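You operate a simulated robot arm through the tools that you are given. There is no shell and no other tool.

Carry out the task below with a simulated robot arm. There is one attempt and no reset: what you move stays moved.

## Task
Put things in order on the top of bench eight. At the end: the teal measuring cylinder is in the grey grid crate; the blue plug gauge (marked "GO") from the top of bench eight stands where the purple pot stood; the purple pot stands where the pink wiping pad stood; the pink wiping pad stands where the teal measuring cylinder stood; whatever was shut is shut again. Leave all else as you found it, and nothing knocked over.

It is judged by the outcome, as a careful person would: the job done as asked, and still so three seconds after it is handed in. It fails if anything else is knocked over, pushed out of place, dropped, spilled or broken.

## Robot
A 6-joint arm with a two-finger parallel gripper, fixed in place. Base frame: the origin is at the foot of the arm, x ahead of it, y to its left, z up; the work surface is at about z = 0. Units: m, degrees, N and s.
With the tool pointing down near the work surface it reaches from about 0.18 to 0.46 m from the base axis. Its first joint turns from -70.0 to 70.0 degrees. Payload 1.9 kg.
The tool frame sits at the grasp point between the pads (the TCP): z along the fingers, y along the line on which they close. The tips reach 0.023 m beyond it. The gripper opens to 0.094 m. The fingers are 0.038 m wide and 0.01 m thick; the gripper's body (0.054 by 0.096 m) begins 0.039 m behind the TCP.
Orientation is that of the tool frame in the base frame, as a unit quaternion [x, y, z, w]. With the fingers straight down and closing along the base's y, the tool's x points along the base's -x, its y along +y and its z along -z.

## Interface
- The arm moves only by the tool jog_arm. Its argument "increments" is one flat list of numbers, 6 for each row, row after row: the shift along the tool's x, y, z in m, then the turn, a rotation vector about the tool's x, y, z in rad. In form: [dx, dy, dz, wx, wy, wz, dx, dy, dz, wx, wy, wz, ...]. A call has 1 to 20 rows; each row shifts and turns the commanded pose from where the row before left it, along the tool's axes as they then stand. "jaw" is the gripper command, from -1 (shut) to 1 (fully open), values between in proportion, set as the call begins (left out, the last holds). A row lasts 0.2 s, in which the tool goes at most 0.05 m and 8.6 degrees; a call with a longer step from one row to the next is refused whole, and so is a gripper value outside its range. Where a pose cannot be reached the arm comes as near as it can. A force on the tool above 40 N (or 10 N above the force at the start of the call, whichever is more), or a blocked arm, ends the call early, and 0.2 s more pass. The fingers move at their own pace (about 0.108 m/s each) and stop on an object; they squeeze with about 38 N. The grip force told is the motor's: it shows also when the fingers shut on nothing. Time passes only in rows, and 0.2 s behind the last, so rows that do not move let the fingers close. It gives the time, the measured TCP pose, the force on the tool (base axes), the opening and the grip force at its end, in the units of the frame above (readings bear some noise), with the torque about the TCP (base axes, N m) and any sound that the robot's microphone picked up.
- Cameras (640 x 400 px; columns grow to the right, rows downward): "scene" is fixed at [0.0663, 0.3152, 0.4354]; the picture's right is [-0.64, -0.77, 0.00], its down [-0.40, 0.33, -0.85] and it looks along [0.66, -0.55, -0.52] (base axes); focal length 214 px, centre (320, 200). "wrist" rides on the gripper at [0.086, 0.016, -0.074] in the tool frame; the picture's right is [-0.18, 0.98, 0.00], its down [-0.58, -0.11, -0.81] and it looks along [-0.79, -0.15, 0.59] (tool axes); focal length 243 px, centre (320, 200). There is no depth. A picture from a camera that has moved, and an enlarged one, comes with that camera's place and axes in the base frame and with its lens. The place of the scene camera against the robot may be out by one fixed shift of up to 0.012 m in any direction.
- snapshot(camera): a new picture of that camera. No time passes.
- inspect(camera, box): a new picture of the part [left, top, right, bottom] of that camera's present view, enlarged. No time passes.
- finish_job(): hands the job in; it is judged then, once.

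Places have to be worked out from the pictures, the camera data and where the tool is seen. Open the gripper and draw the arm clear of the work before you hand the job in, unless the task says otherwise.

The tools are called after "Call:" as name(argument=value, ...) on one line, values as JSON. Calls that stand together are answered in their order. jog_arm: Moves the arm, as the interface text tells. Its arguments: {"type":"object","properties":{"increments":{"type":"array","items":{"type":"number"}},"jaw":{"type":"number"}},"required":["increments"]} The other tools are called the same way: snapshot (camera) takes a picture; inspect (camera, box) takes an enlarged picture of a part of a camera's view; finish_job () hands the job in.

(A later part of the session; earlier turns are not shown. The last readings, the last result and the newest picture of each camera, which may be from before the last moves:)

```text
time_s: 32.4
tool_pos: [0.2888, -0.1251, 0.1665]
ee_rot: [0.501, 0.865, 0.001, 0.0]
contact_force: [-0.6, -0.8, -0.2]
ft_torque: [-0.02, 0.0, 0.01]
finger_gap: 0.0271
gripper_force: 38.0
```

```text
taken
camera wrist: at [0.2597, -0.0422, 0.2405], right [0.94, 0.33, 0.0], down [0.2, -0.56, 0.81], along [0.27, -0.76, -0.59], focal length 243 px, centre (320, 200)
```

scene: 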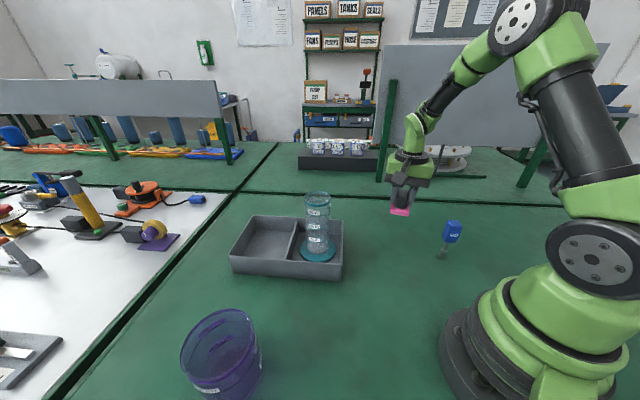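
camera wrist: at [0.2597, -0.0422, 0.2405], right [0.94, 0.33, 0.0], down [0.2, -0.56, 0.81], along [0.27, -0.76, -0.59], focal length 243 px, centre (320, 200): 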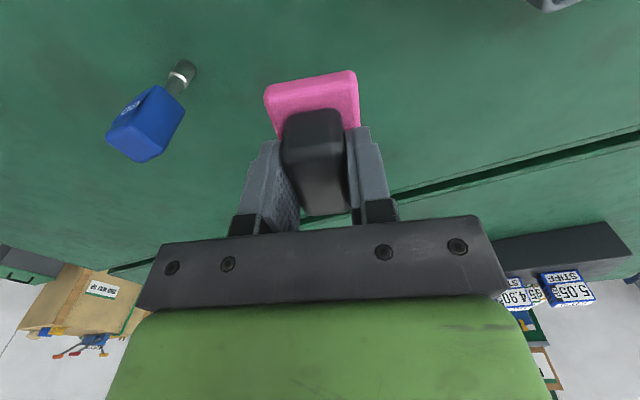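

The pad is over the old cylinder spot, with the gauge about 0.13 m away. I'll descend to just above the surface.

Call:
jog_arm(increments=[0.0012, 0.0019, 0.035, 0, 0, 0, 0, 0, 0.035, 0, 0, 0, 0, 0, 0.03, 0, 0, 0, 0, 0, 0.015, 0, 0, 0, 0, 0, 0, 0, 0, 0])

Call:
inspect(camera="scene", box=[340, 170, 500, 270])

```text
time_s: 33.6
tool_pos: [0.2922, -0.1232, 0.0516]
ee_rot: [0.5, 0.866, 0.001, 0.001]
contact_force: [-0.6, 0.1, -1.7]
ft_torque: [0.04, 0.02, 0.01]
finger_gap: 0.0271
gripper_force: 38.2
```

```text
4.00 times, centred on (420, 220) of scene
camera zoom: at [0.0663, 0.3152, 0.4354], right [-0.64, -0.77, 0.0], down [-0.4, 0.33, -0.85], along [0.66, -0.55, -0.52], focal length 858 px, centre (-80, 120)
```

zoom: 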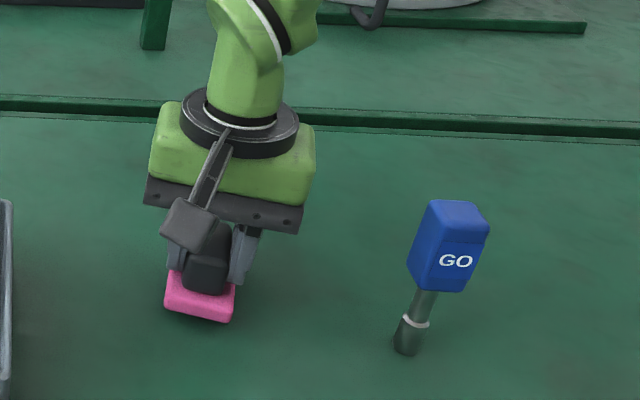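

Re-checking the disc's near edge, the cylinder's true original centre was about (0.289, -0.130), and the scene view agrees. I'll shift the pad by about 6 mm to match and step down.

Call:
jog_arm(increments=[-0.0023, -0.006, 0, 0, 0, 0, 0, 0, 0, 0, 0, 0, 0, 0, 0.003, 0, 0, 0, 0, 0, 0.002, 0, 0, 0, 0, 0, 0, 0, 0, 0])

Call:
inspect(camera="scene", box=[360, 220, 440, 270])

```text
time_s: 34.8
tool_pos: [0.2864, -0.1261, 0.0474]
ee_rot: [0.5, 0.866, 0.001, 0.0]
contact_force: [0.0, 0.0, -0.7]
ft_torque: [0.02, 0.02, -0.03]
finger_gap: 0.027
gripper_force: 38.5
```

```text
8.00 times, centred on (400, 245) of scene
camera zoom: at [0.0663, 0.3152, 0.4354], right [-0.64, -0.77, 0.0], down [-0.4, 0.33, -0.85], along [0.66, -0.55, -0.52], focal length 1716 px, centre (-320, -160)
```

zoom: 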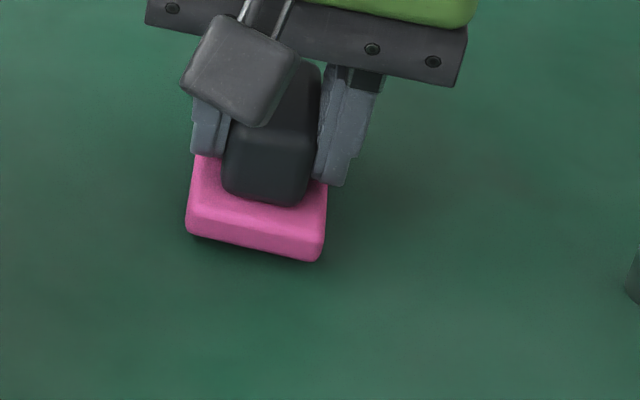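

The pad hovers about 4 mm above the surface at the right spot. I'll step down in 1 mm rows until I feel contact.

Call:
jog_arm(increments=[0, 0, 0.001, 0, 0, 0, 0, 0, 0.001, 0, 0, 0, 0, 0, 0.001, 0, 0, 0])

```text
time_s: 35.6
tool_pos: [0.2874, -0.1264, 0.0432]
ee_rot: [0.5, 0.866, 0.001, 0.0]
contact_force: [0.2, 0.3, -1.5]
ft_torque: [0.03, 0.0, -0.01]
finger_gap: 0.0271
gripper_force: 37.7
```

Still no contact at z ≈ 0.043, so I'll go down another 2 mm.

Call:
jog_arm(increments=[0, 0, 0.001, 0, 0, 0, 0, 0, 0.001, 0, 0, 0])

```text
time_s: 36.2
tool_pos: [0.2879, -0.1263, 0.0408]
ee_rot: [0.5, 0.866, 0.001, 0.001]
contact_force: [-12.7, 0.1, 33.8]
ft_torque: [-0.1, 0.23, 0.01]
finger_gap: 0.0273
gripper_force: 37.9
```

Contact: the pad is on the surface. I'll ease up 1 mm, open, then rise.

Call:
jog_arm(increments=[0, 0, -0.001, 0, 0, 0, 0, 0, 0, 0, 0, 0])

Call:
jog_arm(increments=[0, 0, 0, 0, 0, 0, 0, 0, 0, 0, 0, 0, 0, 0, 0, 0, 0, 0], jaw=0.3)

Call:
jog_arm(increments=[0, 0, -0.03, 0, 0, 0, 0, 0, -0.04, 0, 0, 0, 0, 0, -0.045, 0, 0, 0, 0, 0, -0.045, 0, 0, 0, 0, 0, -0.045, 0, 0, 0, 0, 0, -0.045, 0, 0, 0, 0, 0, 0, 0, 0, 0])

Call:
snapshot(camera="scene")

Call:
snapshot(camera="wrist")

```text
time_s: 36.8
tool_pos: [0.2875, -0.1264, 0.0422]
ee_rot: [0.5, 0.866, 0.0, 0.001]
contact_force: [-7.8, 0.8, 27.8]
ft_torque: [-0.03, 0.18, -0.04]
finger_gap: 0.0269
gripper_force: 37.8
```

```text
time_s: 37.6
tool_pos: [0.2856, -0.1258, 0.0404]
ee_rot: [0.5, 0.866, 0.001, 0.0]
contact_force: [0.0, 0.4, -0.7]
ft_torque: [0.01, 0.02, -0.01]
finger_gap: 0.0611
gripper_force: 0.0
```

```text
time_s: 39.2
tool_pos: [0.2861, -0.1298, 0.2916]
ee_rot: [0.5, 0.866, 0.0, 0.0]
contact_force: [-0.2, -0.2, -0.2]
ft_torque: [-0.02, 0.03, 0.0]
finger_gap: 0.061
gripper_force: 0.1
```

```text
taken
```

scene: 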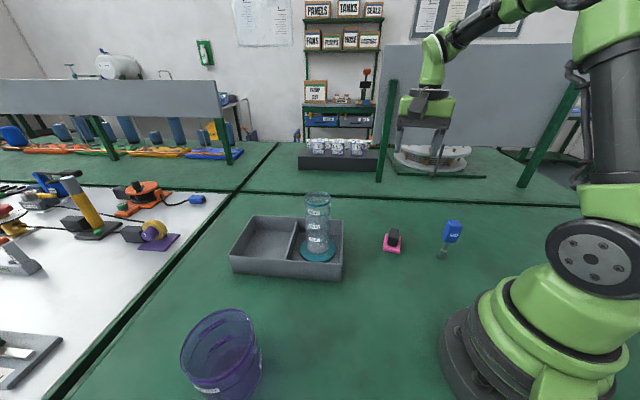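

```text
taken
camera wrist: at [0.2568, -0.0458, 0.3663], right [0.94, 0.33, 0.0], down [0.2, -0.56, 0.81], along [0.27, -0.76, -0.59], focal length 243 px, centre (320, 200)
```

wrist: 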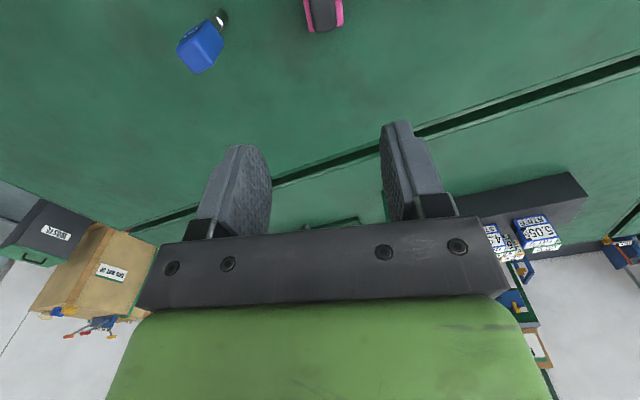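

The pad now stands where the cylinder was, and the gauge is undisturbed. I'll turn the wrist outwards and go to view the pot from the base side.

Call:
jog_arm(increments=[0, 0, 0, 0, 0, -0.1413, 0, 0, 0, 0, 0, -0.1413, 0, 0, 0, 0, 0, -0.1413, 0, 0, 0, 0, 0, -0.1413, 0, 0, 0, 0, 0, -0.1413, 0, 0, 0, 0, 0, -0.1413, 0, 0, 0, 0, 0, -0.1413, 0, 0, 0, 0, 0, -0.1413, 0, 0, 0, 0, 0, -0.1413, 0, 0, 0, 0, 0, -0.1413, 0, 0, 0, 0, 0, -0.1413, 0, 0, 0, 0, 0, -0.1413, 0, 0, 0, 0, 0, -0.1413, 0, 0, 0, 0, 0, -0.1413, 0, 0, 0, 0, 0, -0.1413], jaw=0.1)

Call:
jog_arm(increments=[-0.031, 0.0286, -0.0038, 0, 0, 0, -0.031, 0.0286, -0.0038, 0, 0, 0, -0.031, 0.0286, -0.0038, 0, 0, 0, -0.031, 0.0286, -0.0038, 0, 0, 0, -0.031, 0.0286, -0.0038, 0, 0, 0, -0.031, 0.0286, -0.0038, 0, 0, 0, -0.031, 0.0286, -0.0038, 0, 0, 0, -0.031, 0.0286, -0.0038, 0, 0, 0, -0.031, 0.0286, -0.0038, 0, 0, 0, 0, 0, 0, 0, 0, 0, 0, 0, 0, 0, 0, 0])

Call:
snapshot(camera="wrist")

Call:
snapshot(camera="scene")

```text
time_s: 42.4
tool_pos: [0.2862, -0.127, 0.2922]
ee_rot: [-0.512, 0.859, 0.001, 0.0]
contact_force: [0.2, 1.2, 0.9]
ft_torque: [0.0, -0.02, -0.02]
finger_gap: 0.0516
gripper_force: 0.0
```

```text
time_s: 44.8
tool_pos: [0.1918, 0.2436, 0.3256]
ee_rot: [-0.511, 0.859, 0.001, 0.0]
contact_force: [-0.4, -0.1, -0.3]
ft_torque: [0.0, -0.01, 0.03]
finger_gap: 0.0514
gripper_force: 0.0
```

```text
taken
camera wrist: at [0.1362, 0.1746, 0.4005], right [-0.78, 0.63, 0.0], down [0.37, 0.46, 0.81], along [0.51, 0.63, -0.59], focal length 243 px, centre (320, 200)
```

wrist: 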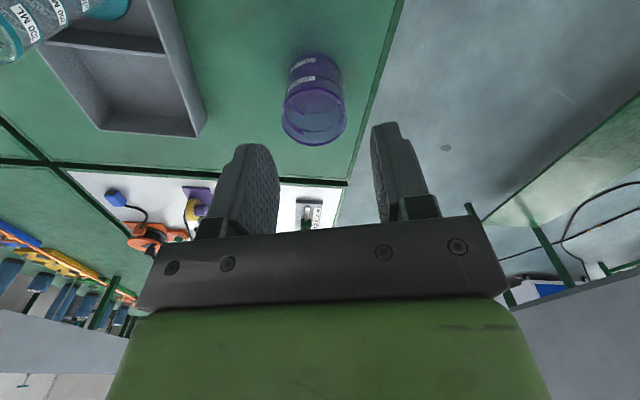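

```text
taken
```

scene: 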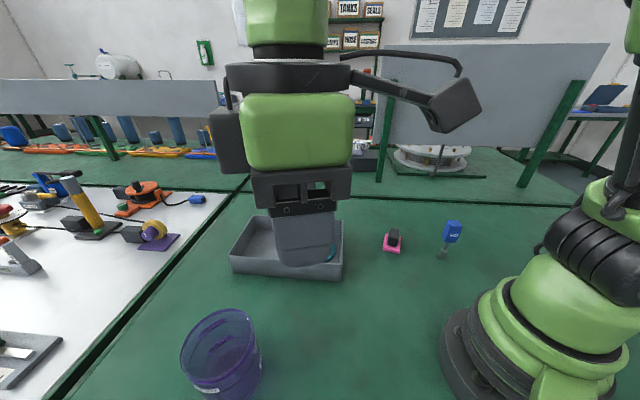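

The pot is in clear view, so I'll zoom in to measure its bottom edge and rim.

Call:
inspect(camera="wrist", box=[260, 40, 370, 160])

Call:
inspect(camera="scene", box=[170, 290, 280, 400])

```text
3.33 times, centred on (315, 100) of wrist
camera zoom: at [0.1362, 0.1746, 0.4005], right [-0.78, 0.63, 0.0], down [0.37, 0.46, 0.81], along [0.51, 0.63, -0.59], focal length 809 px, centre (337, 533)
```

zoom: 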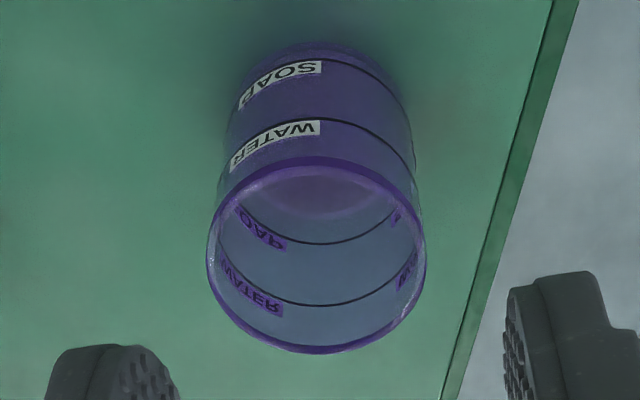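

```text
3.64 times, centred on (225, 345) of scene
camera zoom: at [0.0663, 0.3152, 0.4354], right [-0.64, -0.77, 0.0], down [-0.4, 0.33, -0.85], along [0.66, -0.55, -0.52], focal length 780 px, centre (666, -327)
```

zoom: 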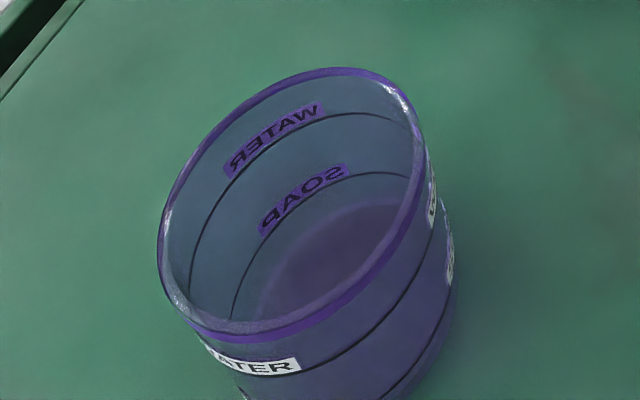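

The pot measures as centred at about (0.275, 0.332), about 0.108 m tall and about 0.094 m across, which is too wide to span. I'll hold it by its wall, one finger inside and one outside, on the crate-facing side. First I'll hover above that rim point with the wrist at 40°.

Call:
jog_arm(increments=[0, 0, 0, 0, 0, 0.1248, 0, 0, 0, 0, 0, 0.1248, 0, 0, 0, 0, 0, 0.1248, -0.024, -0.0062, 0.0251, 0, 0, 0, -0.024, -0.0062, 0.0251, 0, 0, 0, -0.024, -0.0062, 0.0251, 0, 0, 0, -0.024, -0.0062, 0.0251, 0, 0, 0, -0.024, -0.0062, 0.0251, 0, 0, 0, 0, 0, 0, 0, 0, 0, 0, 0, 0, 0, 0, 0])

Call:
snapshot(camera="wrist")

Call:
snapshot(camera="scene")

```text
time_s: 47.0
tool_pos: [0.3066, 0.2919, 0.2001]
ee_rot: [-0.342, 0.94, 0.0, 0.0]
contact_force: [-0.6, 0.1, 0.3]
ft_torque: [0.02, -0.01, 0.0]
finger_gap: 0.0516
gripper_force: 0.1
```

```text
taken
camera wrist: at [0.2292, 0.2491, 0.2734], right [-0.49, 0.87, 0.0], down [0.51, 0.29, 0.81], along [0.7, 0.4, -0.59], focal length 243 px, centre (320, 200)
```

wrist: 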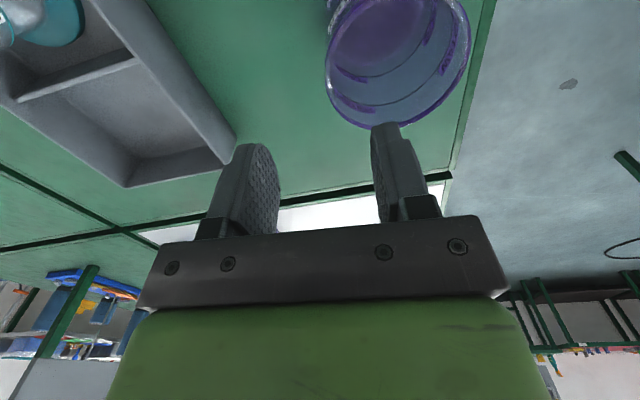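

```text
taken
```

scene: 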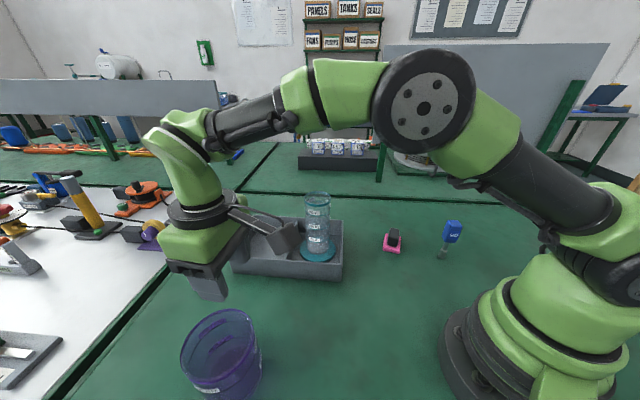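

I'll zoom in on the rim near the fingers to fine-tune the lateral alignment.

Call:
inspect(camera="wrist", box=[300, 0, 480, 140])

Call:
inspect(camera="scene", box=[150, 200, 300, 400])

```text
2.86 times, centred on (390, 70) of wrist
camera zoom: at [0.2292, 0.2491, 0.2734], right [-0.49, 0.87, 0.0], down [0.51, 0.29, 0.81], along [0.7, 0.4, -0.59], focal length 693 px, centre (120, 571)
```

zoom: 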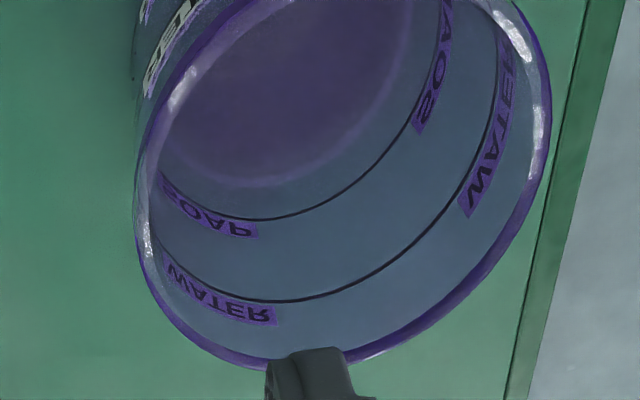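

```text
2.00 times, centred on (225, 300) of scene
camera zoom: at [0.0664, 0.3152, 0.4354], right [-0.64, -0.77, 0.0], down [-0.4, 0.33, -0.85], along [0.66, -0.55, -0.52], focal length 429 px, centre (510, 0)
```

zoom: 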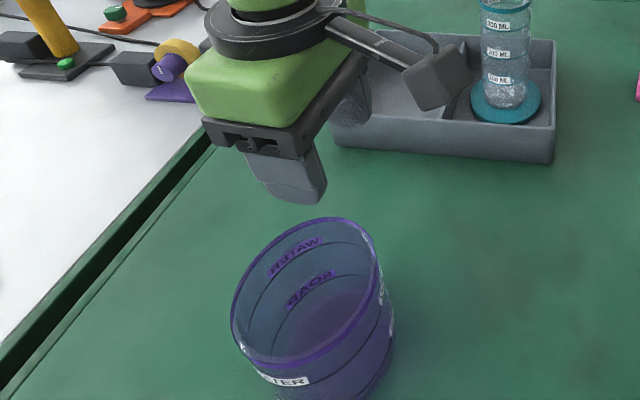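

A circle fit to the rim gives the pot centre as (0.276, 0.332), about 0.093 m across, with its rim at z ≈ 0.106. I'll shift about 6 mm so the wall is midway between the fingers, then descend straddling it.

Call:
jog_arm(increments=[-0.0024, 0.0053, 0, 0, 0, 0, 0, 0, 0.035, 0, 0, 0, 0, 0, 0.03, 0, 0, 0, 0, 0, 0, 0, 0, 0])

Call:
snapshot(camera="wrist")

Call:
inspect(camera="scene", box=[150, 200, 300, 400])

```text
time_s: 48.0
tool_pos: [0.3028, 0.2963, 0.1349]
ee_rot: [-0.342, 0.94, 0.0, 0.0]
contact_force: [0.3, -0.3, -0.1]
ft_torque: [0.05, -0.01, 0.01]
finger_gap: 0.0519
gripper_force: 0.0
```

```text
taken
camera wrist: at [0.2263, 0.2534, 0.209], right [-0.49, 0.87, 0.0], down [0.51, 0.29, 0.81], along [0.7, 0.4, -0.59], focal length 243 px, centre (320, 200)
```

wrist: 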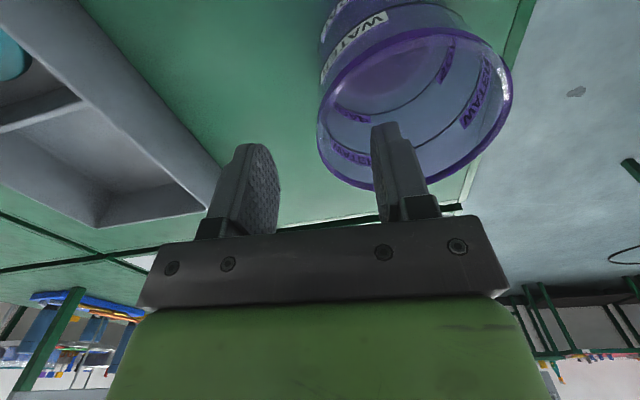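

```text
2.00 times, centred on (225, 300) of scene
camera zoom: at [0.0663, 0.3152, 0.4354], right [-0.64, -0.77, 0.0], down [-0.4, 0.33, -0.85], along [0.66, -0.55, -0.52], focal length 429 px, centre (510, 0)
```

zoom: 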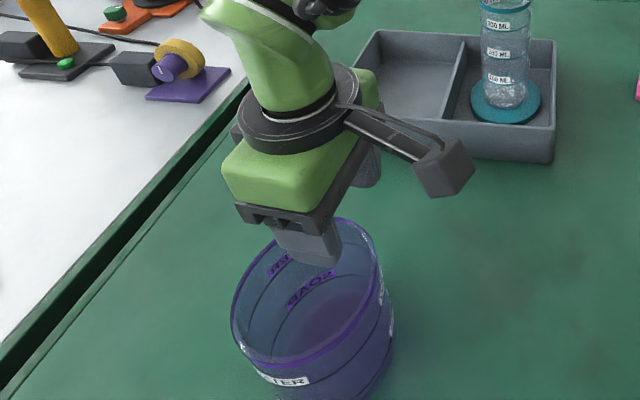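

The inner finger is over the pot's inside, the outer finger is clear, and the wall lies on the centreline. I'll continue down about 45 mm.

Call:
jog_arm(increments=[0, 0, 0.02, 0, 0, 0, 0, 0, 0.02, 0, 0, 0, 0, 0, 0.006, 0, 0, 0, 0, 0, 0, 0, 0, 0])

Call:
snapshot(camera="wrist")

Call:
inspect(camera="scene", box=[150, 200, 300, 400])

```text
time_s: 49.0
tool_pos: [0.303, 0.2971, 0.089]
ee_rot: [-0.342, 0.94, 0.0, 0.002]
contact_force: [0.5, -0.3, -0.2]
ft_torque: [-0.02, 0.03, 0.01]
finger_gap: 0.0516
gripper_force: 0.1
```

```text
taken
camera wrist: at [0.2265, 0.2542, 0.163], right [-0.49, 0.87, 0.0], down [0.51, 0.29, 0.81], along [0.7, 0.4, -0.59], focal length 243 px, centre (320, 200)
```

wrist: 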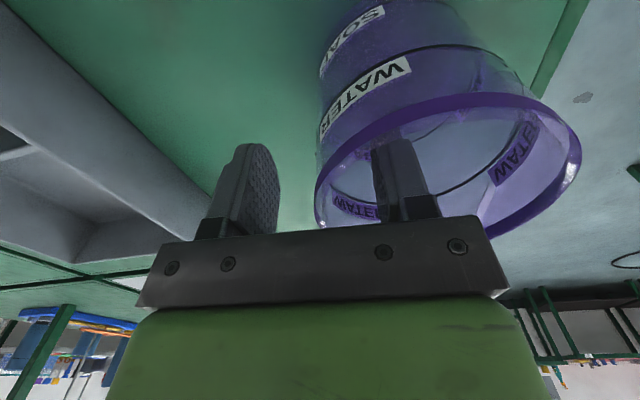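

```text
2.00 times, centred on (225, 300) of scene
camera zoom: at [0.0663, 0.3152, 0.4354], right [-0.64, -0.77, 0.0], down [-0.4, 0.33, -0.85], along [0.66, -0.55, -0.52], focal length 429 px, centre (510, 0)
```

zoom: 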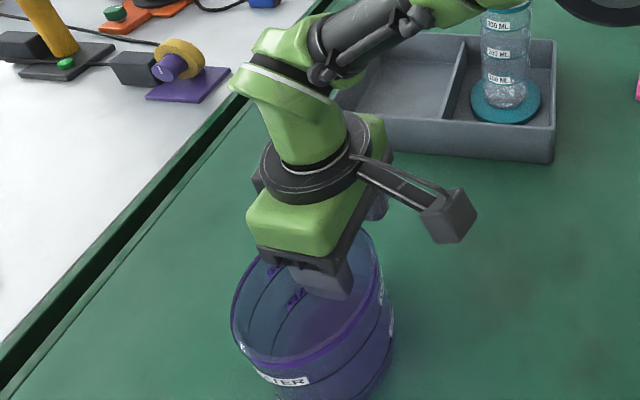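

The fingers straddle the wall with the hand above the rim and no contact, so I'll close on the wall.

Call:
jog_arm(increments=[0, 0, 0, 0, 0, 0, 0, 0, 0, 0, 0, 0, 0, 0, 0, 0, 0, 0, 0, 0, 0, 0, 0, 0], jaw=-1)

Call:
snapshot(camera="wrist")

Call:
inspect(camera="scene", box=[150, 200, 300, 400])

```text
time_s: 50.0
tool_pos: [0.3038, 0.2977, 0.0898]
ee_rot: [-0.343, 0.939, 0.001, 0.001]
contact_force: [-0.2, 0.1, 0.6]
ft_torque: [0.0, -0.05, 0.01]
finger_gap: 0.0105
gripper_force: 38.3
```

```text
taken
camera wrist: at [0.2265, 0.2542, 0.1632], right [-0.49, 0.87, 0.0], down [0.51, 0.29, 0.81], along [0.7, 0.4, -0.59], focal length 243 px, centre (320, 200)
```

wrist: 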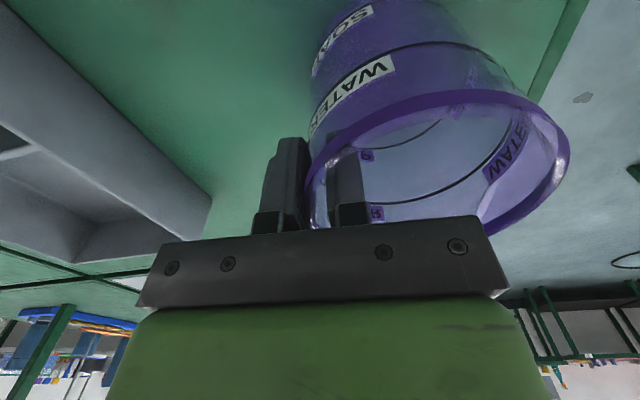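

```text
2.00 times, centred on (225, 300) of scene
camera zoom: at [0.0663, 0.3152, 0.4354], right [-0.64, -0.77, 0.0], down [-0.4, 0.33, -0.85], along [0.66, -0.55, -0.52], focal length 429 px, centre (510, 0)
```

zoom: 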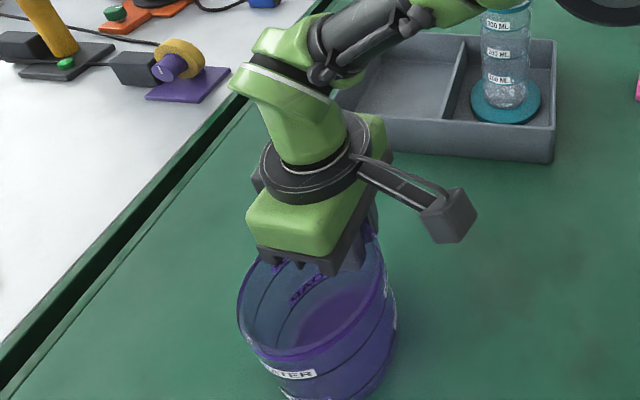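

The wall is gripped (10 mm gap around the curved wall). I'll lift slowly and check for tilt.

Call:
jog_arm(increments=[0, 0, -0.008, 0, 0, 0, 0, 0, -0.012, 0, 0, 0, 0, 0, -0.015, 0, 0, 0, 0, 0, -0.015, 0, 0, 0, 0, 0, 0, 0, 0, 0])

Call:
snapshot(camera="wrist")

Call:
inspect(camera="scene", box=[150, 200, 300, 400])

```text
time_s: 51.2
tool_pos: [0.3045, 0.3007, 0.1395]
ee_rot: [-0.342, 0.94, 0.0, 0.001]
contact_force: [0.7, 0.7, -1.3]
ft_torque: [-0.04, -0.02, -0.01]
finger_gap: 0.0104
gripper_force: 38.2
```

```text
taken
camera wrist: at [0.2279, 0.2576, 0.2134], right [-0.49, 0.87, 0.0], down [0.51, 0.29, 0.81], along [0.7, 0.4, -0.59], focal length 243 px, centre (320, 200)
```

wrist: 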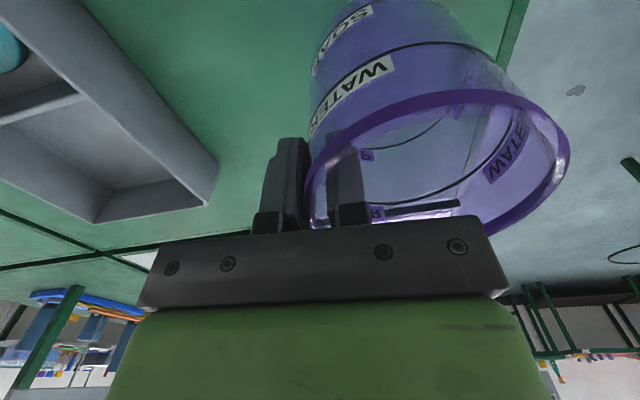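

```text
2.00 times, centred on (225, 300) of scene
camera zoom: at [0.0663, 0.3152, 0.4354], right [-0.64, -0.77, 0.0], down [-0.4, 0.33, -0.85], along [0.66, -0.55, -0.52], focal length 429 px, centre (510, 0)
```

zoom: 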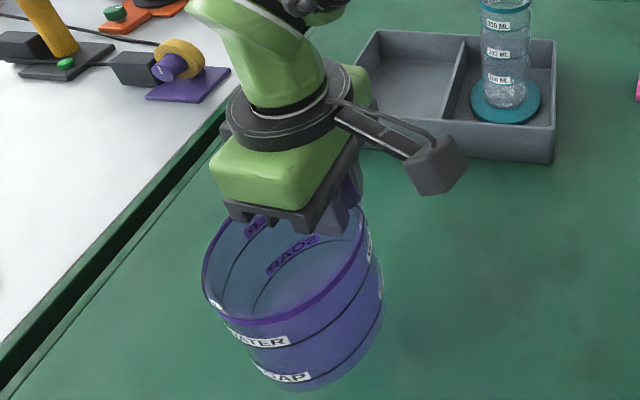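

The pot hangs level with no slip. I'll carry it to the pad's old spot.

Call:
jog_arm(increments=[0.0151, -0.0054, 0, 0, 0, 0, 0.0251, -0.009, 0, 0, 0, 0, 0.0251, -0.009, 0, 0, 0, 0, 0.0251, -0.009, 0, 0, 0, 0, 0.0251, -0.009, 0, 0, 0, 0, 0.02, -0.0074, 0, 0, 0, 0, 0, 0, 0, 0, 0, 0, 0, 0, 0, 0, 0, 0])

Call:
snapshot(camera="scene")

Call:
snapshot(camera="wrist")

```text
time_s: 53.0
tool_pos: [0.2313, 0.1749, 0.1397]
ee_rot: [-0.342, 0.94, 0.0, 0.001]
contact_force: [-0.2, 0.4, -0.6]
ft_torque: [-0.05, -0.05, 0.04]
finger_gap: 0.0101
gripper_force: 37.9
```

```text
taken
```

scene: 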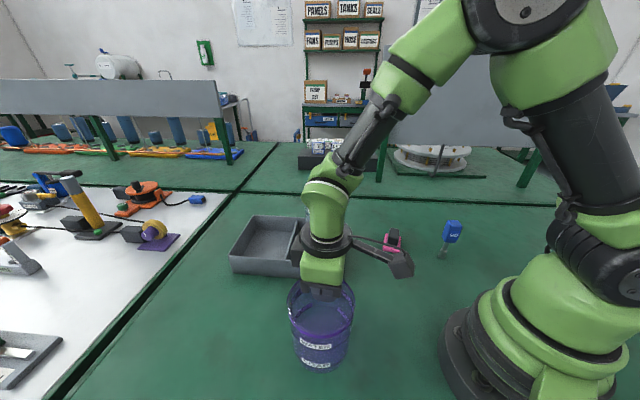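

```text
taken
camera wrist: at [0.1553, 0.1318, 0.2139], right [-0.49, 0.87, 0.0], down [0.51, 0.29, 0.81], along [0.7, 0.4, -0.59], focal length 243 px, centre (320, 200)
```

wrist: 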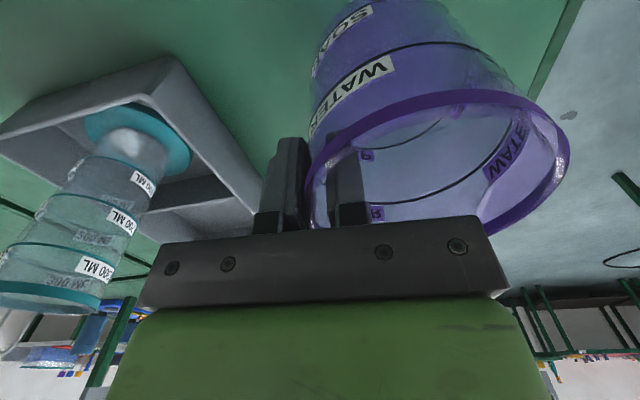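

The pot is over the pad's old spot. I'll lower it to just above the surface.

Call:
jog_arm(increments=[0, 0, 0.018, 0, 0, 0, 0, 0, 0.018, 0, 0, 0, 0, 0, 0.008, 0, 0, 0, 0, 0, 0, 0, 0, 0])

Call:
inspect(camera="scene", box=[240, 270, 400, 400])

```text
time_s: 54.0
tool_pos: [0.2321, 0.1769, 0.0967]
ee_rot: [-0.342, 0.94, 0.001, 0.0]
contact_force: [0.5, 0.0, -0.9]
ft_torque: [-0.09, -0.03, -0.01]
finger_gap: 0.0103
gripper_force: 37.7
```

```text
3.08 times, centred on (320, 335) of scene
camera zoom: at [0.0663, 0.3152, 0.4354], right [-0.64, -0.77, 0.0], down [-0.4, 0.33, -0.85], along [0.66, -0.55, -0.52], focal length 660 px, centre (320, -215)
```

zoom: 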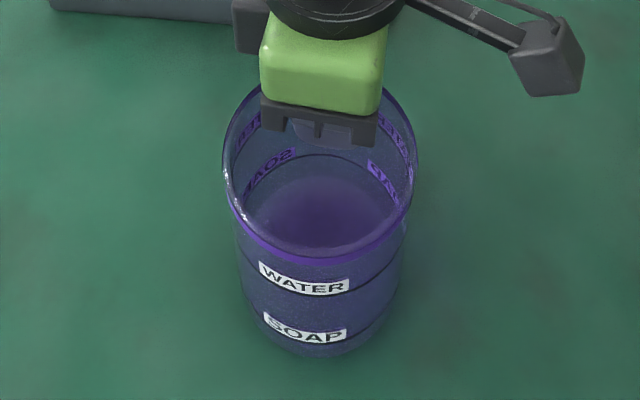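

The pot's base lands on the pad's old spot to within a few mm. I'll step down until contact.

Call:
jog_arm(increments=[0, 0, 0.002, 0, 0, 0, 0, 0, 0.0015, 0, 0, 0, 0, 0, 0.001, 0, 0, 0])

```text
time_s: 54.8
tool_pos: [0.2332, 0.1753, 0.0924]
ee_rot: [-0.342, 0.94, 0.0, 0.001]
contact_force: [0.8, -0.7, -0.7]
ft_torque: [-0.06, -0.03, 0.01]
finger_gap: 0.0102
gripper_force: 38.2
```

No contact yet, so I'll go another 2 mm in 1 mm rows.

Call:
jog_arm(increments=[0, 0, 0.001, 0, 0, 0, 0, 0, 0.001, 0, 0, 0])

```text
time_s: 55.4
tool_pos: [0.2311, 0.1766, 0.0888]
ee_rot: [-0.342, 0.94, 0.0, 0.001]
contact_force: [0.5, 0.2, -1.0]
ft_torque: [-0.05, -0.03, -0.02]
finger_gap: 0.0107
gripper_force: 38.0
```

There's still no contact force, so I'll take another 1.5 mm.

Call:
jog_arm(increments=[0, 0, 0.001, 0, 0, 0, 0, 0, 0.0005, 0, 0, 0])

```text
time_s: 56.0
tool_pos: [0.2322, 0.1765, 0.0894]
ee_rot: [-0.343, 0.939, 0.001, 0.002]
contact_force: [-4.0, -10.0, 32.7]
ft_torque: [0.51, 0.44, 0.14]
finger_gap: 0.0105
gripper_force: 37.8
```

Contact: the pot is down. I'll ease up 1 mm and open to about 5 cm so the inner finger stays clear of the far wall.

Call:
jog_arm(increments=[0, 0, -0.001, 0, 0, 0, 0, 0, 0, 0, 0, 0])

Call:
jog_arm(increments=[0, 0, 0, 0, 0, 0, 0, 0, 0, 0, 0, 0, 0, 0, 0, 0, 0, 0], jaw=0.1)

Call:
snapshot(camera="wrist")

```text
time_s: 56.6
tool_pos: [0.2321, 0.1754, 0.089]
ee_rot: [-0.342, 0.94, 0.0, 0.001]
contact_force: [0.0, 2.9, 7.3]
ft_torque: [0.36, -0.1, 0.04]
finger_gap: 0.0105
gripper_force: 37.7
```

```text
time_s: 57.4
tool_pos: [0.2326, 0.1755, 0.0897]
ee_rot: [-0.342, 0.94, 0.0, 0.001]
contact_force: [-0.4, 0.7, -0.1]
ft_torque: [0.0, -0.01, -0.01]
finger_gap: 0.0518
gripper_force: 0.1
```

```text
taken
camera wrist: at [0.1551, 0.1325, 0.1629], right [-0.49, 0.87, 0.0], down [0.51, 0.29, 0.81], along [0.7, 0.4, -0.59], focal length 243 px, centre (320, 200)
```

wrist: 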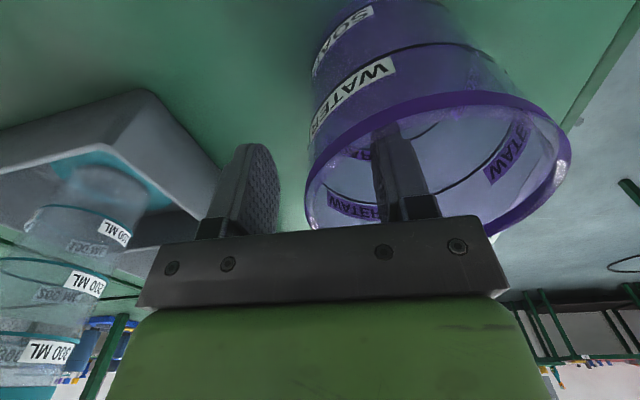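

The jaws are clear of the wall on both sides. I'll rise straight up.

Call:
jog_arm(increments=[0, 0, -0.02, 0, 0, 0, 0, 0, -0.035, 0, 0, 0, 0, 0, -0.04, 0, 0, 0, 0, 0, -0.04, 0, 0, 0, 0, 0, -0.04, 0, 0, 0, 0, 0, -0.035, 0, 0, 0, 0, 0, 0, 0, 0, 0])

Call:
snapshot(camera="scene")

Call:
inspect(camera="scene", box=[340, 170, 500, 270])

```text
time_s: 59.0
tool_pos: [0.2325, 0.175, 0.3004]
ee_rot: [-0.343, 0.939, 0.0, 0.001]
contact_force: [-0.1, 0.4, -0.9]
ft_torque: [-0.02, 0.0, -0.02]
finger_gap: 0.0519
gripper_force: 0.0
```

```text
taken
```

scene: 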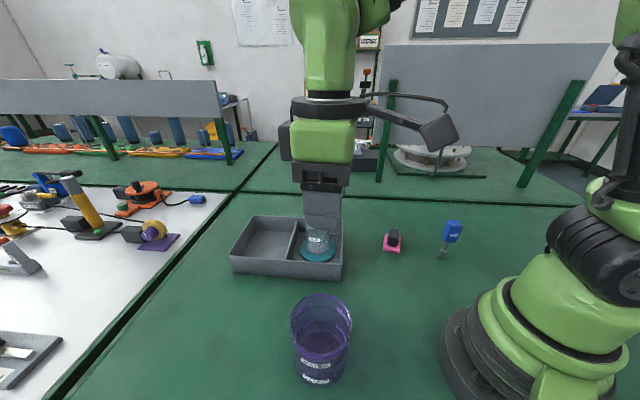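

```text
4.00 times, centred on (420, 220) of scene
camera zoom: at [0.0663, 0.3152, 0.4354], right [-0.64, -0.77, 0.0], down [-0.4, 0.33, -0.85], along [0.66, -0.55, -0.52], focal length 858 px, centre (-80, 120)
```

zoom: 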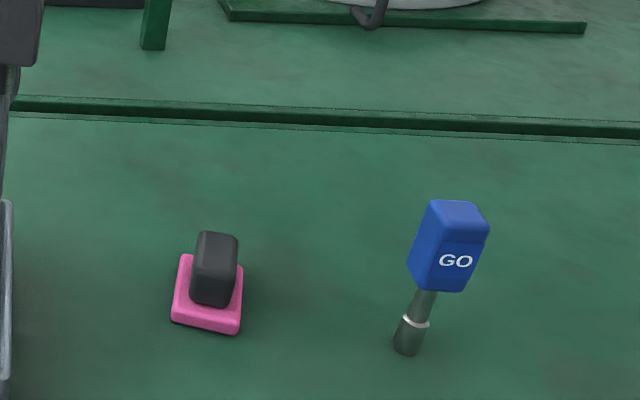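

The pot now stands where the pad was, and the pad stands where the cylinder was. Next I'll go over to view the gauge.

Call:
jog_arm(increments=[0, 0, 0, 0, 0, 0.1437, 0, 0, 0, 0, 0, 0.1437, 0, 0, 0, 0, 0, 0.1437, 0, 0, 0, 0, 0, 0.1437, 0, 0, 0, 0, 0, 0.1437, 0, 0, 0, 0, 0, 0.1437, 0, 0, 0, 0, 0, 0.1437, 0, 0, 0, 0, 0, 0.1437, -0.0145, -0.0374, 0, 0, 0, 0, -0.0145, -0.0374, 0, 0, 0, 0, -0.0145, -0.0374, 0, 0, 0, 0, -0.0145, -0.0374, 0, 0, 0, 0, -0.0145, -0.0374, 0, 0, 0, 0, -0.0145, -0.0374, 0, 0, 0, 0, -0.0145, -0.0374, 0, 0, 0, 0], jaw=0.6)

Call:
jog_arm(increments=[0, 0, 0, 0, 0, 0.1437, 0, 0, 0, 0, 0, 0.1437, 0, 0, 0, 0, 0, 0.1437, 0, 0, 0, 0, 0, 0.1437, 0, 0, 0, 0, 0, 0.1437, 0, 0, 0, 0, 0, 0.1437, 0, 0, 0, 0, 0, 0.1437, 0, 0, 0, 0, 0, 0.1437, 0, 0, 0, 0, 0, 0.1437, 0, 0, 0, 0, 0, 0])

Call:
snapshot(camera="wrist")

Call:
snapshot(camera="scene")

```text
time_s: 62.2
tool_pos: [0.2093, -0.1053, 0.2976]
ee_rot: [0.223, 0.975, 0.001, 0.0]
contact_force: [-0.5, 0.5, -0.1]
ft_torque: [-0.02, 0.01, -0.02]
finger_gap: 0.0751
gripper_force: 0.1
```

```text
time_s: 64.4
tool_pos: [0.2104, -0.1035, 0.3001]
ee_rot: [0.766, 0.643, 0.0, 0.0]
contact_force: [-0.4, 0.1, 0.2]
ft_torque: [0.01, 0.03, -0.05]
finger_gap: 0.0752
gripper_force: 0.0
```

```text
taken
camera wrist: at [0.2414, -0.0215, 0.3733], right [0.94, -0.35, 0.0], down [-0.21, -0.55, 0.81], along [-0.28, -0.75, -0.59], focal length 243 px, centre (320, 200)
```

wrist: 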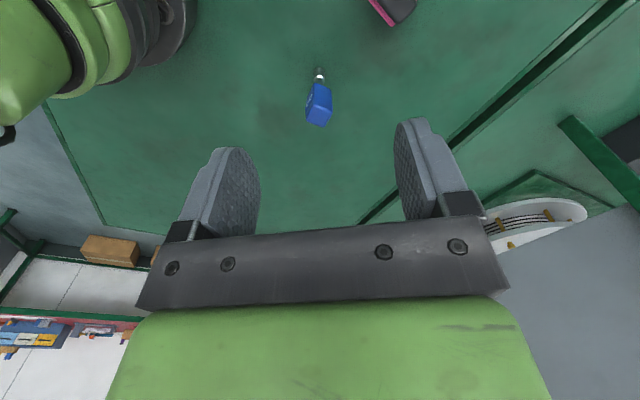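

```text
taken
```

scene: 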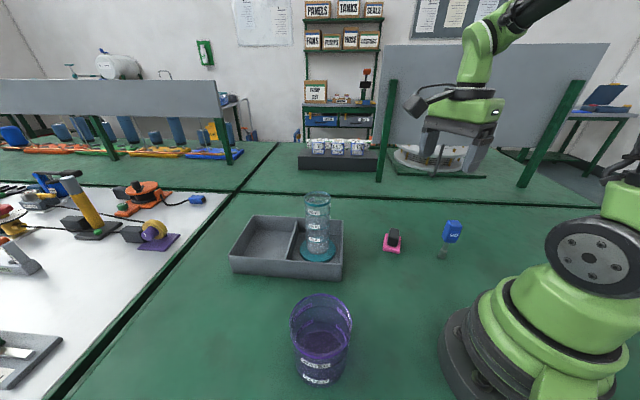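

The gauge is in clear view. I'll zoom in to get its base position and handle orientation.

Call:
inspect(camera="wrist", box=[270, 40, 370, 140])

Call:
inspect(camera="scene", box=[410, 210, 490, 270])

```text
4.00 times, centred on (320, 90) of wrist
camera zoom: at [0.2414, -0.0215, 0.3733], right [0.94, -0.35, 0.0], down [-0.21, -0.55, 0.81], along [-0.28, -0.75, -0.59], focal length 970 px, centre (320, 640)
```

zoom: 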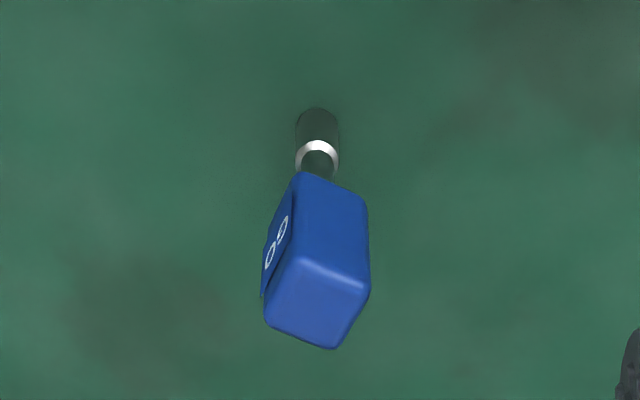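

```text
6.67 times, centred on (450, 240) of scene
camera zoom: at [0.0663, 0.3152, 0.4354], right [-0.64, -0.77, 0.0], down [-0.4, 0.33, -0.85], along [0.66, -0.55, -0.52], focal length 1430 px, centre (-547, -67)
```

zoom: 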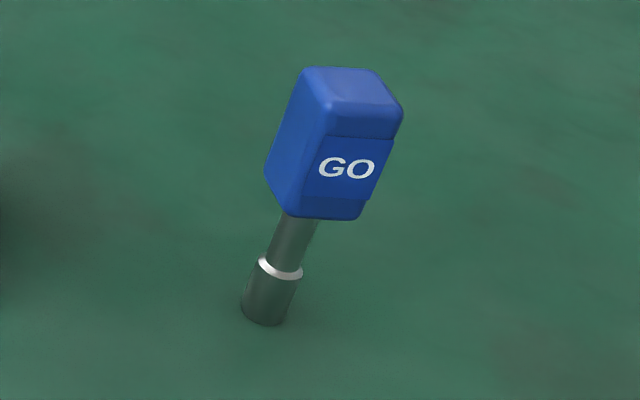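

The gauge base is at (0.176, -0.192). Its square handle is about 25 mm wide, spans z ≈ 0.058 to 0.110, and has faces at ±45°. I'll turn to -136° to align with the faces while keeping the wrist camera away from the base, and hover above.

Call:
jog_arm(increments=[0, 0, 0, 0, 0, 0.1257, 0, 0, 0, 0, 0, 0.1257, 0, 0, 0, 0, 0, 0.1257, 0, 0, 0, 0, 0, 0.1257, 0, 0, 0, 0, 0, 0.1257, -0.0216, 0.01, 0.025, 0, 0, 0, -0.0216, 0.01, 0.025, 0, 0, 0, -0.0216, 0.01, 0.025, 0, 0, 0, -0.0216, 0.01, 0.025, 0, 0, 0, 0, 0, 0, 0, 0, 0, 0, 0, 0, 0, 0, 0])

Call:
snapshot(camera="wrist")

Call:
snapshot(camera="scene")

```text
time_s: 66.8
tool_pos: [0.1772, -0.1902, 0.1963]
ee_rot: [0.927, 0.375, 0.001, -0.001]
contact_force: [0.0, 0.2, -0.2]
ft_torque: [0.03, 0.0, 0.02]
finger_gap: 0.0752
gripper_force: 0.0
```

```text
taken
camera wrist: at [0.2501, -0.1422, 0.2697], right [0.55, -0.83, 0.0], down [-0.49, -0.33, 0.81], along [-0.67, -0.44, -0.59], focal length 243 px, centre (320, 200)
```

wrist: 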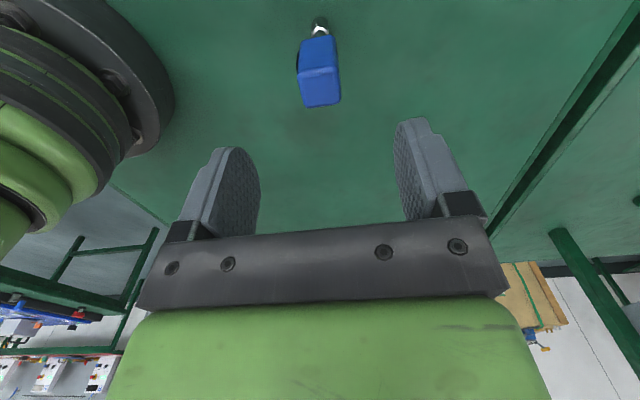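

```text
taken
```

scene: 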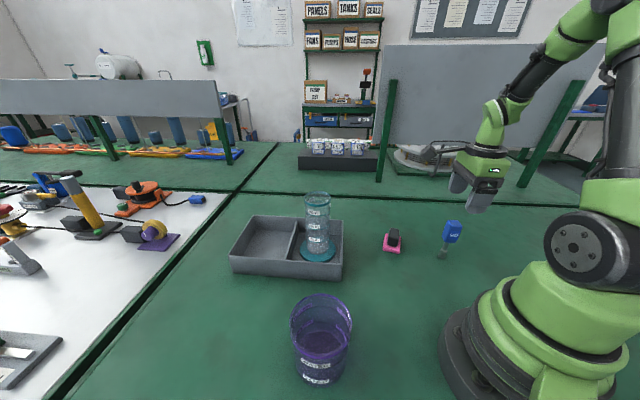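

I'll zoom in on the gauge from here to check the centring and yaw against the handle faces.

Call:
inspect(camera="wrist", box=[270, 0, 370, 120])

Call:
inspect(camera="scene", box=[410, 130, 530, 270])

```text
3.33 times, centred on (320, 60) of wrist
camera zoom: at [0.2501, -0.1422, 0.2697], right [0.55, -0.83, 0.0], down [-0.49, -0.33, 0.81], along [-0.67, -0.44, -0.59], focal length 809 px, centre (320, 667)
```

zoom: 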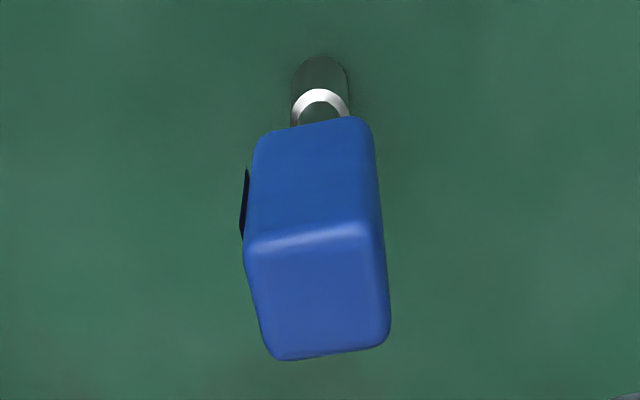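

```text
2.86 times, centred on (470, 200) of scene
camera zoom: at [0.0663, 0.3152, 0.4354], right [-0.64, -0.77, 0.0], down [-0.4, 0.33, -0.85], along [0.66, -0.55, -0.52], focal length 613 px, centre (-109, 200)
```

zoom: 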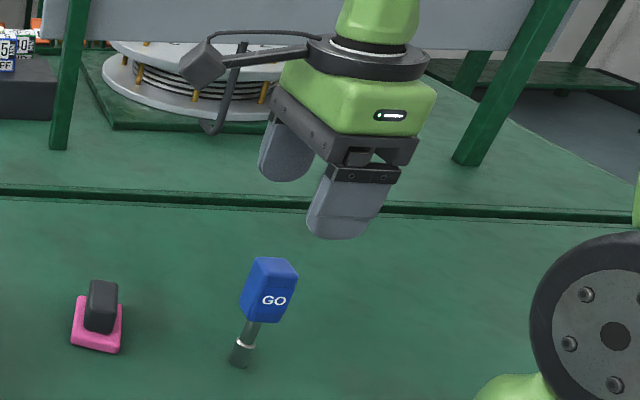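

The gauge's handle is centred within 1 mm across the jaws and the yaw is aligned. I'll descend so the pads straddle the handle at TCP z ≈ 0.087.

Call:
jog_arm(increments=[-0.0014, 0, 0.03, 0, 0, 0, 0, 0, 0.03, 0, 0, 0, 0, 0, 0.025, 0, 0, 0, 0, 0, 0.015, 0, 0, 0, 0, 0, 0.008, 0, 0, 0, 0, 0, 0, 0, 0, 0])

Call:
snapshot(camera="wrist")

Call:
inspect(camera="scene", box=[390, 150, 510, 270])

```text
time_s: 68.2
tool_pos: [0.1748, -0.1933, 0.0905]
ee_rot: [0.927, 0.375, 0.001, -0.001]
contact_force: [0.3, 0.5, 0.4]
ft_torque: [-0.01, -0.01, -0.01]
finger_gap: 0.075
gripper_force: 0.2
```

```text
taken
camera wrist: at [0.2476, -0.1444, 0.1646], right [0.55, -0.83, 0.0], down [-0.49, -0.33, 0.81], along [-0.67, -0.44, -0.59], focal length 243 px, centre (320, 200)
```

wrist: 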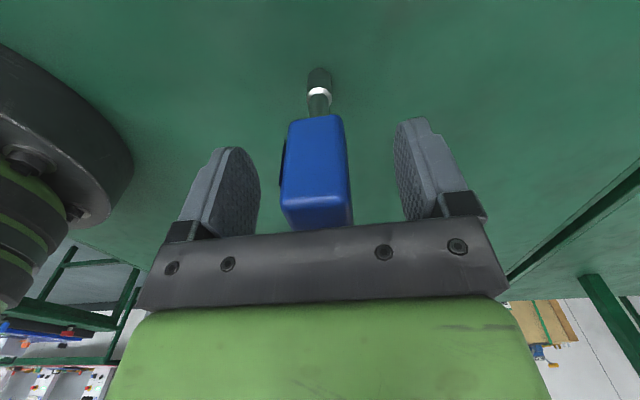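

```text
3.33 times, centred on (450, 210) of scene
camera zoom: at [0.0663, 0.3152, 0.4354], right [-0.64, -0.77, 0.0], down [-0.4, 0.33, -0.85], along [0.66, -0.55, -0.52], focal length 715 px, centre (-113, 167)
```

zoom: 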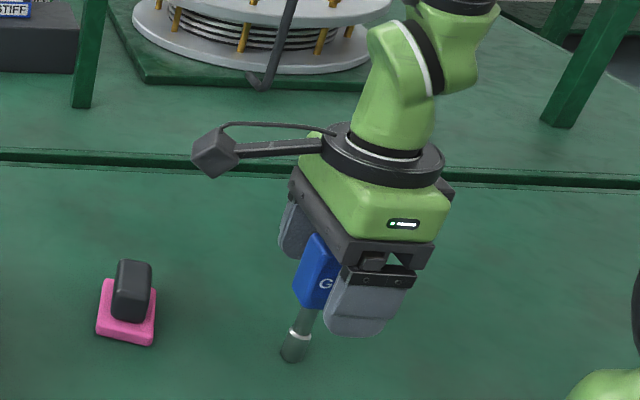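

The handle sits between the pads with nothing touching. I'll narrow the jaws to about 40 mm first and check the side clearances before gripping.

Call:
jog_arm(increments=[0, 0, 0, 0, 0, 0, 0, 0, 0, 0, 0, 0], jaw=-0.15)

Call:
inspect(camera="wrist", box=[220, 60, 420, 240])

```text
time_s: 68.8
tool_pos: [0.1746, -0.1933, 0.0917]
ee_rot: [0.927, 0.376, 0.0, -0.001]
contact_force: [0.1, -0.9, 0.2]
ft_torque: [0.01, -0.03, 0.02]
finger_gap: 0.0399
gripper_force: 0.1
```

```text
2.22 times, centred on (320, 150) of wrist
camera zoom: at [0.2475, -0.1444, 0.1648], right [0.55, -0.83, 0.0], down [-0.49, -0.33, 0.81], along [-0.67, -0.44, -0.59], focal length 539 px, centre (320, 311)
```

zoom: 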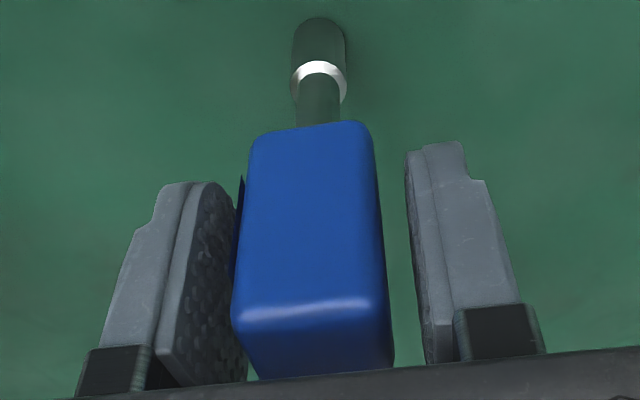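

The clearances look balanced to within about 1 mm, so I'll close on the handle.

Call:
jog_arm(increments=[0, 0, 0, 0, 0, 0, 0, 0, 0, 0, 0, 0, 0, 0, 0, 0, 0, 0], jaw=-0.7)

Call:
inspect(camera="wrist", box=[220, 60, 420, 240])

Call:
inspect(camera="scene", box=[390, 150, 510, 270])

```text
time_s: 69.6
tool_pos: [0.1747, -0.1938, 0.0905]
ee_rot: [0.927, 0.376, 0.001, 0.0]
contact_force: [0.2, -0.4, 1.5]
ft_torque: [0.01, 0.01, 0.03]
finger_gap: 0.0274
gripper_force: 38.0
```

```text
2.22 times, centred on (320, 150) of wrist
camera zoom: at [0.2475, -0.1444, 0.1648], right [0.55, -0.83, 0.0], down [-0.49, -0.33, 0.81], along [-0.67, -0.44, -0.59], focal length 539 px, centre (320, 311)
```

zoom: 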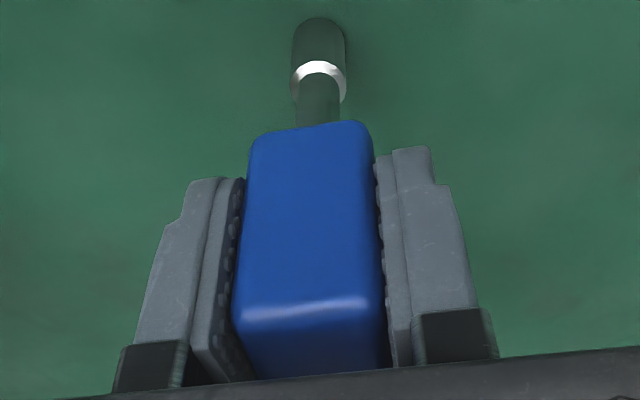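

```text
3.33 times, centred on (450, 210) of scene
camera zoom: at [0.0663, 0.3152, 0.4354], right [-0.64, -0.77, 0.0], down [-0.4, 0.33, -0.85], along [0.66, -0.55, -0.52], focal length 715 px, centre (-113, 167)
```

zoom: 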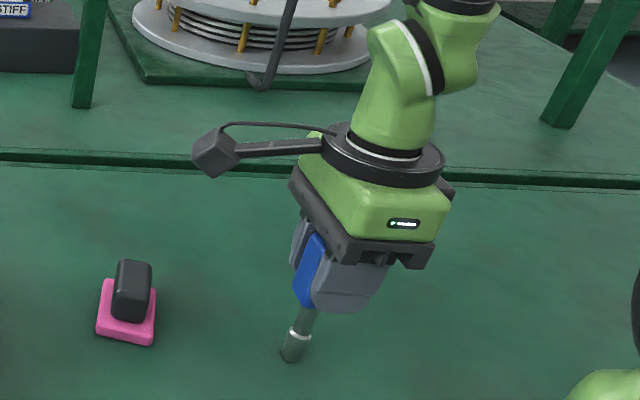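

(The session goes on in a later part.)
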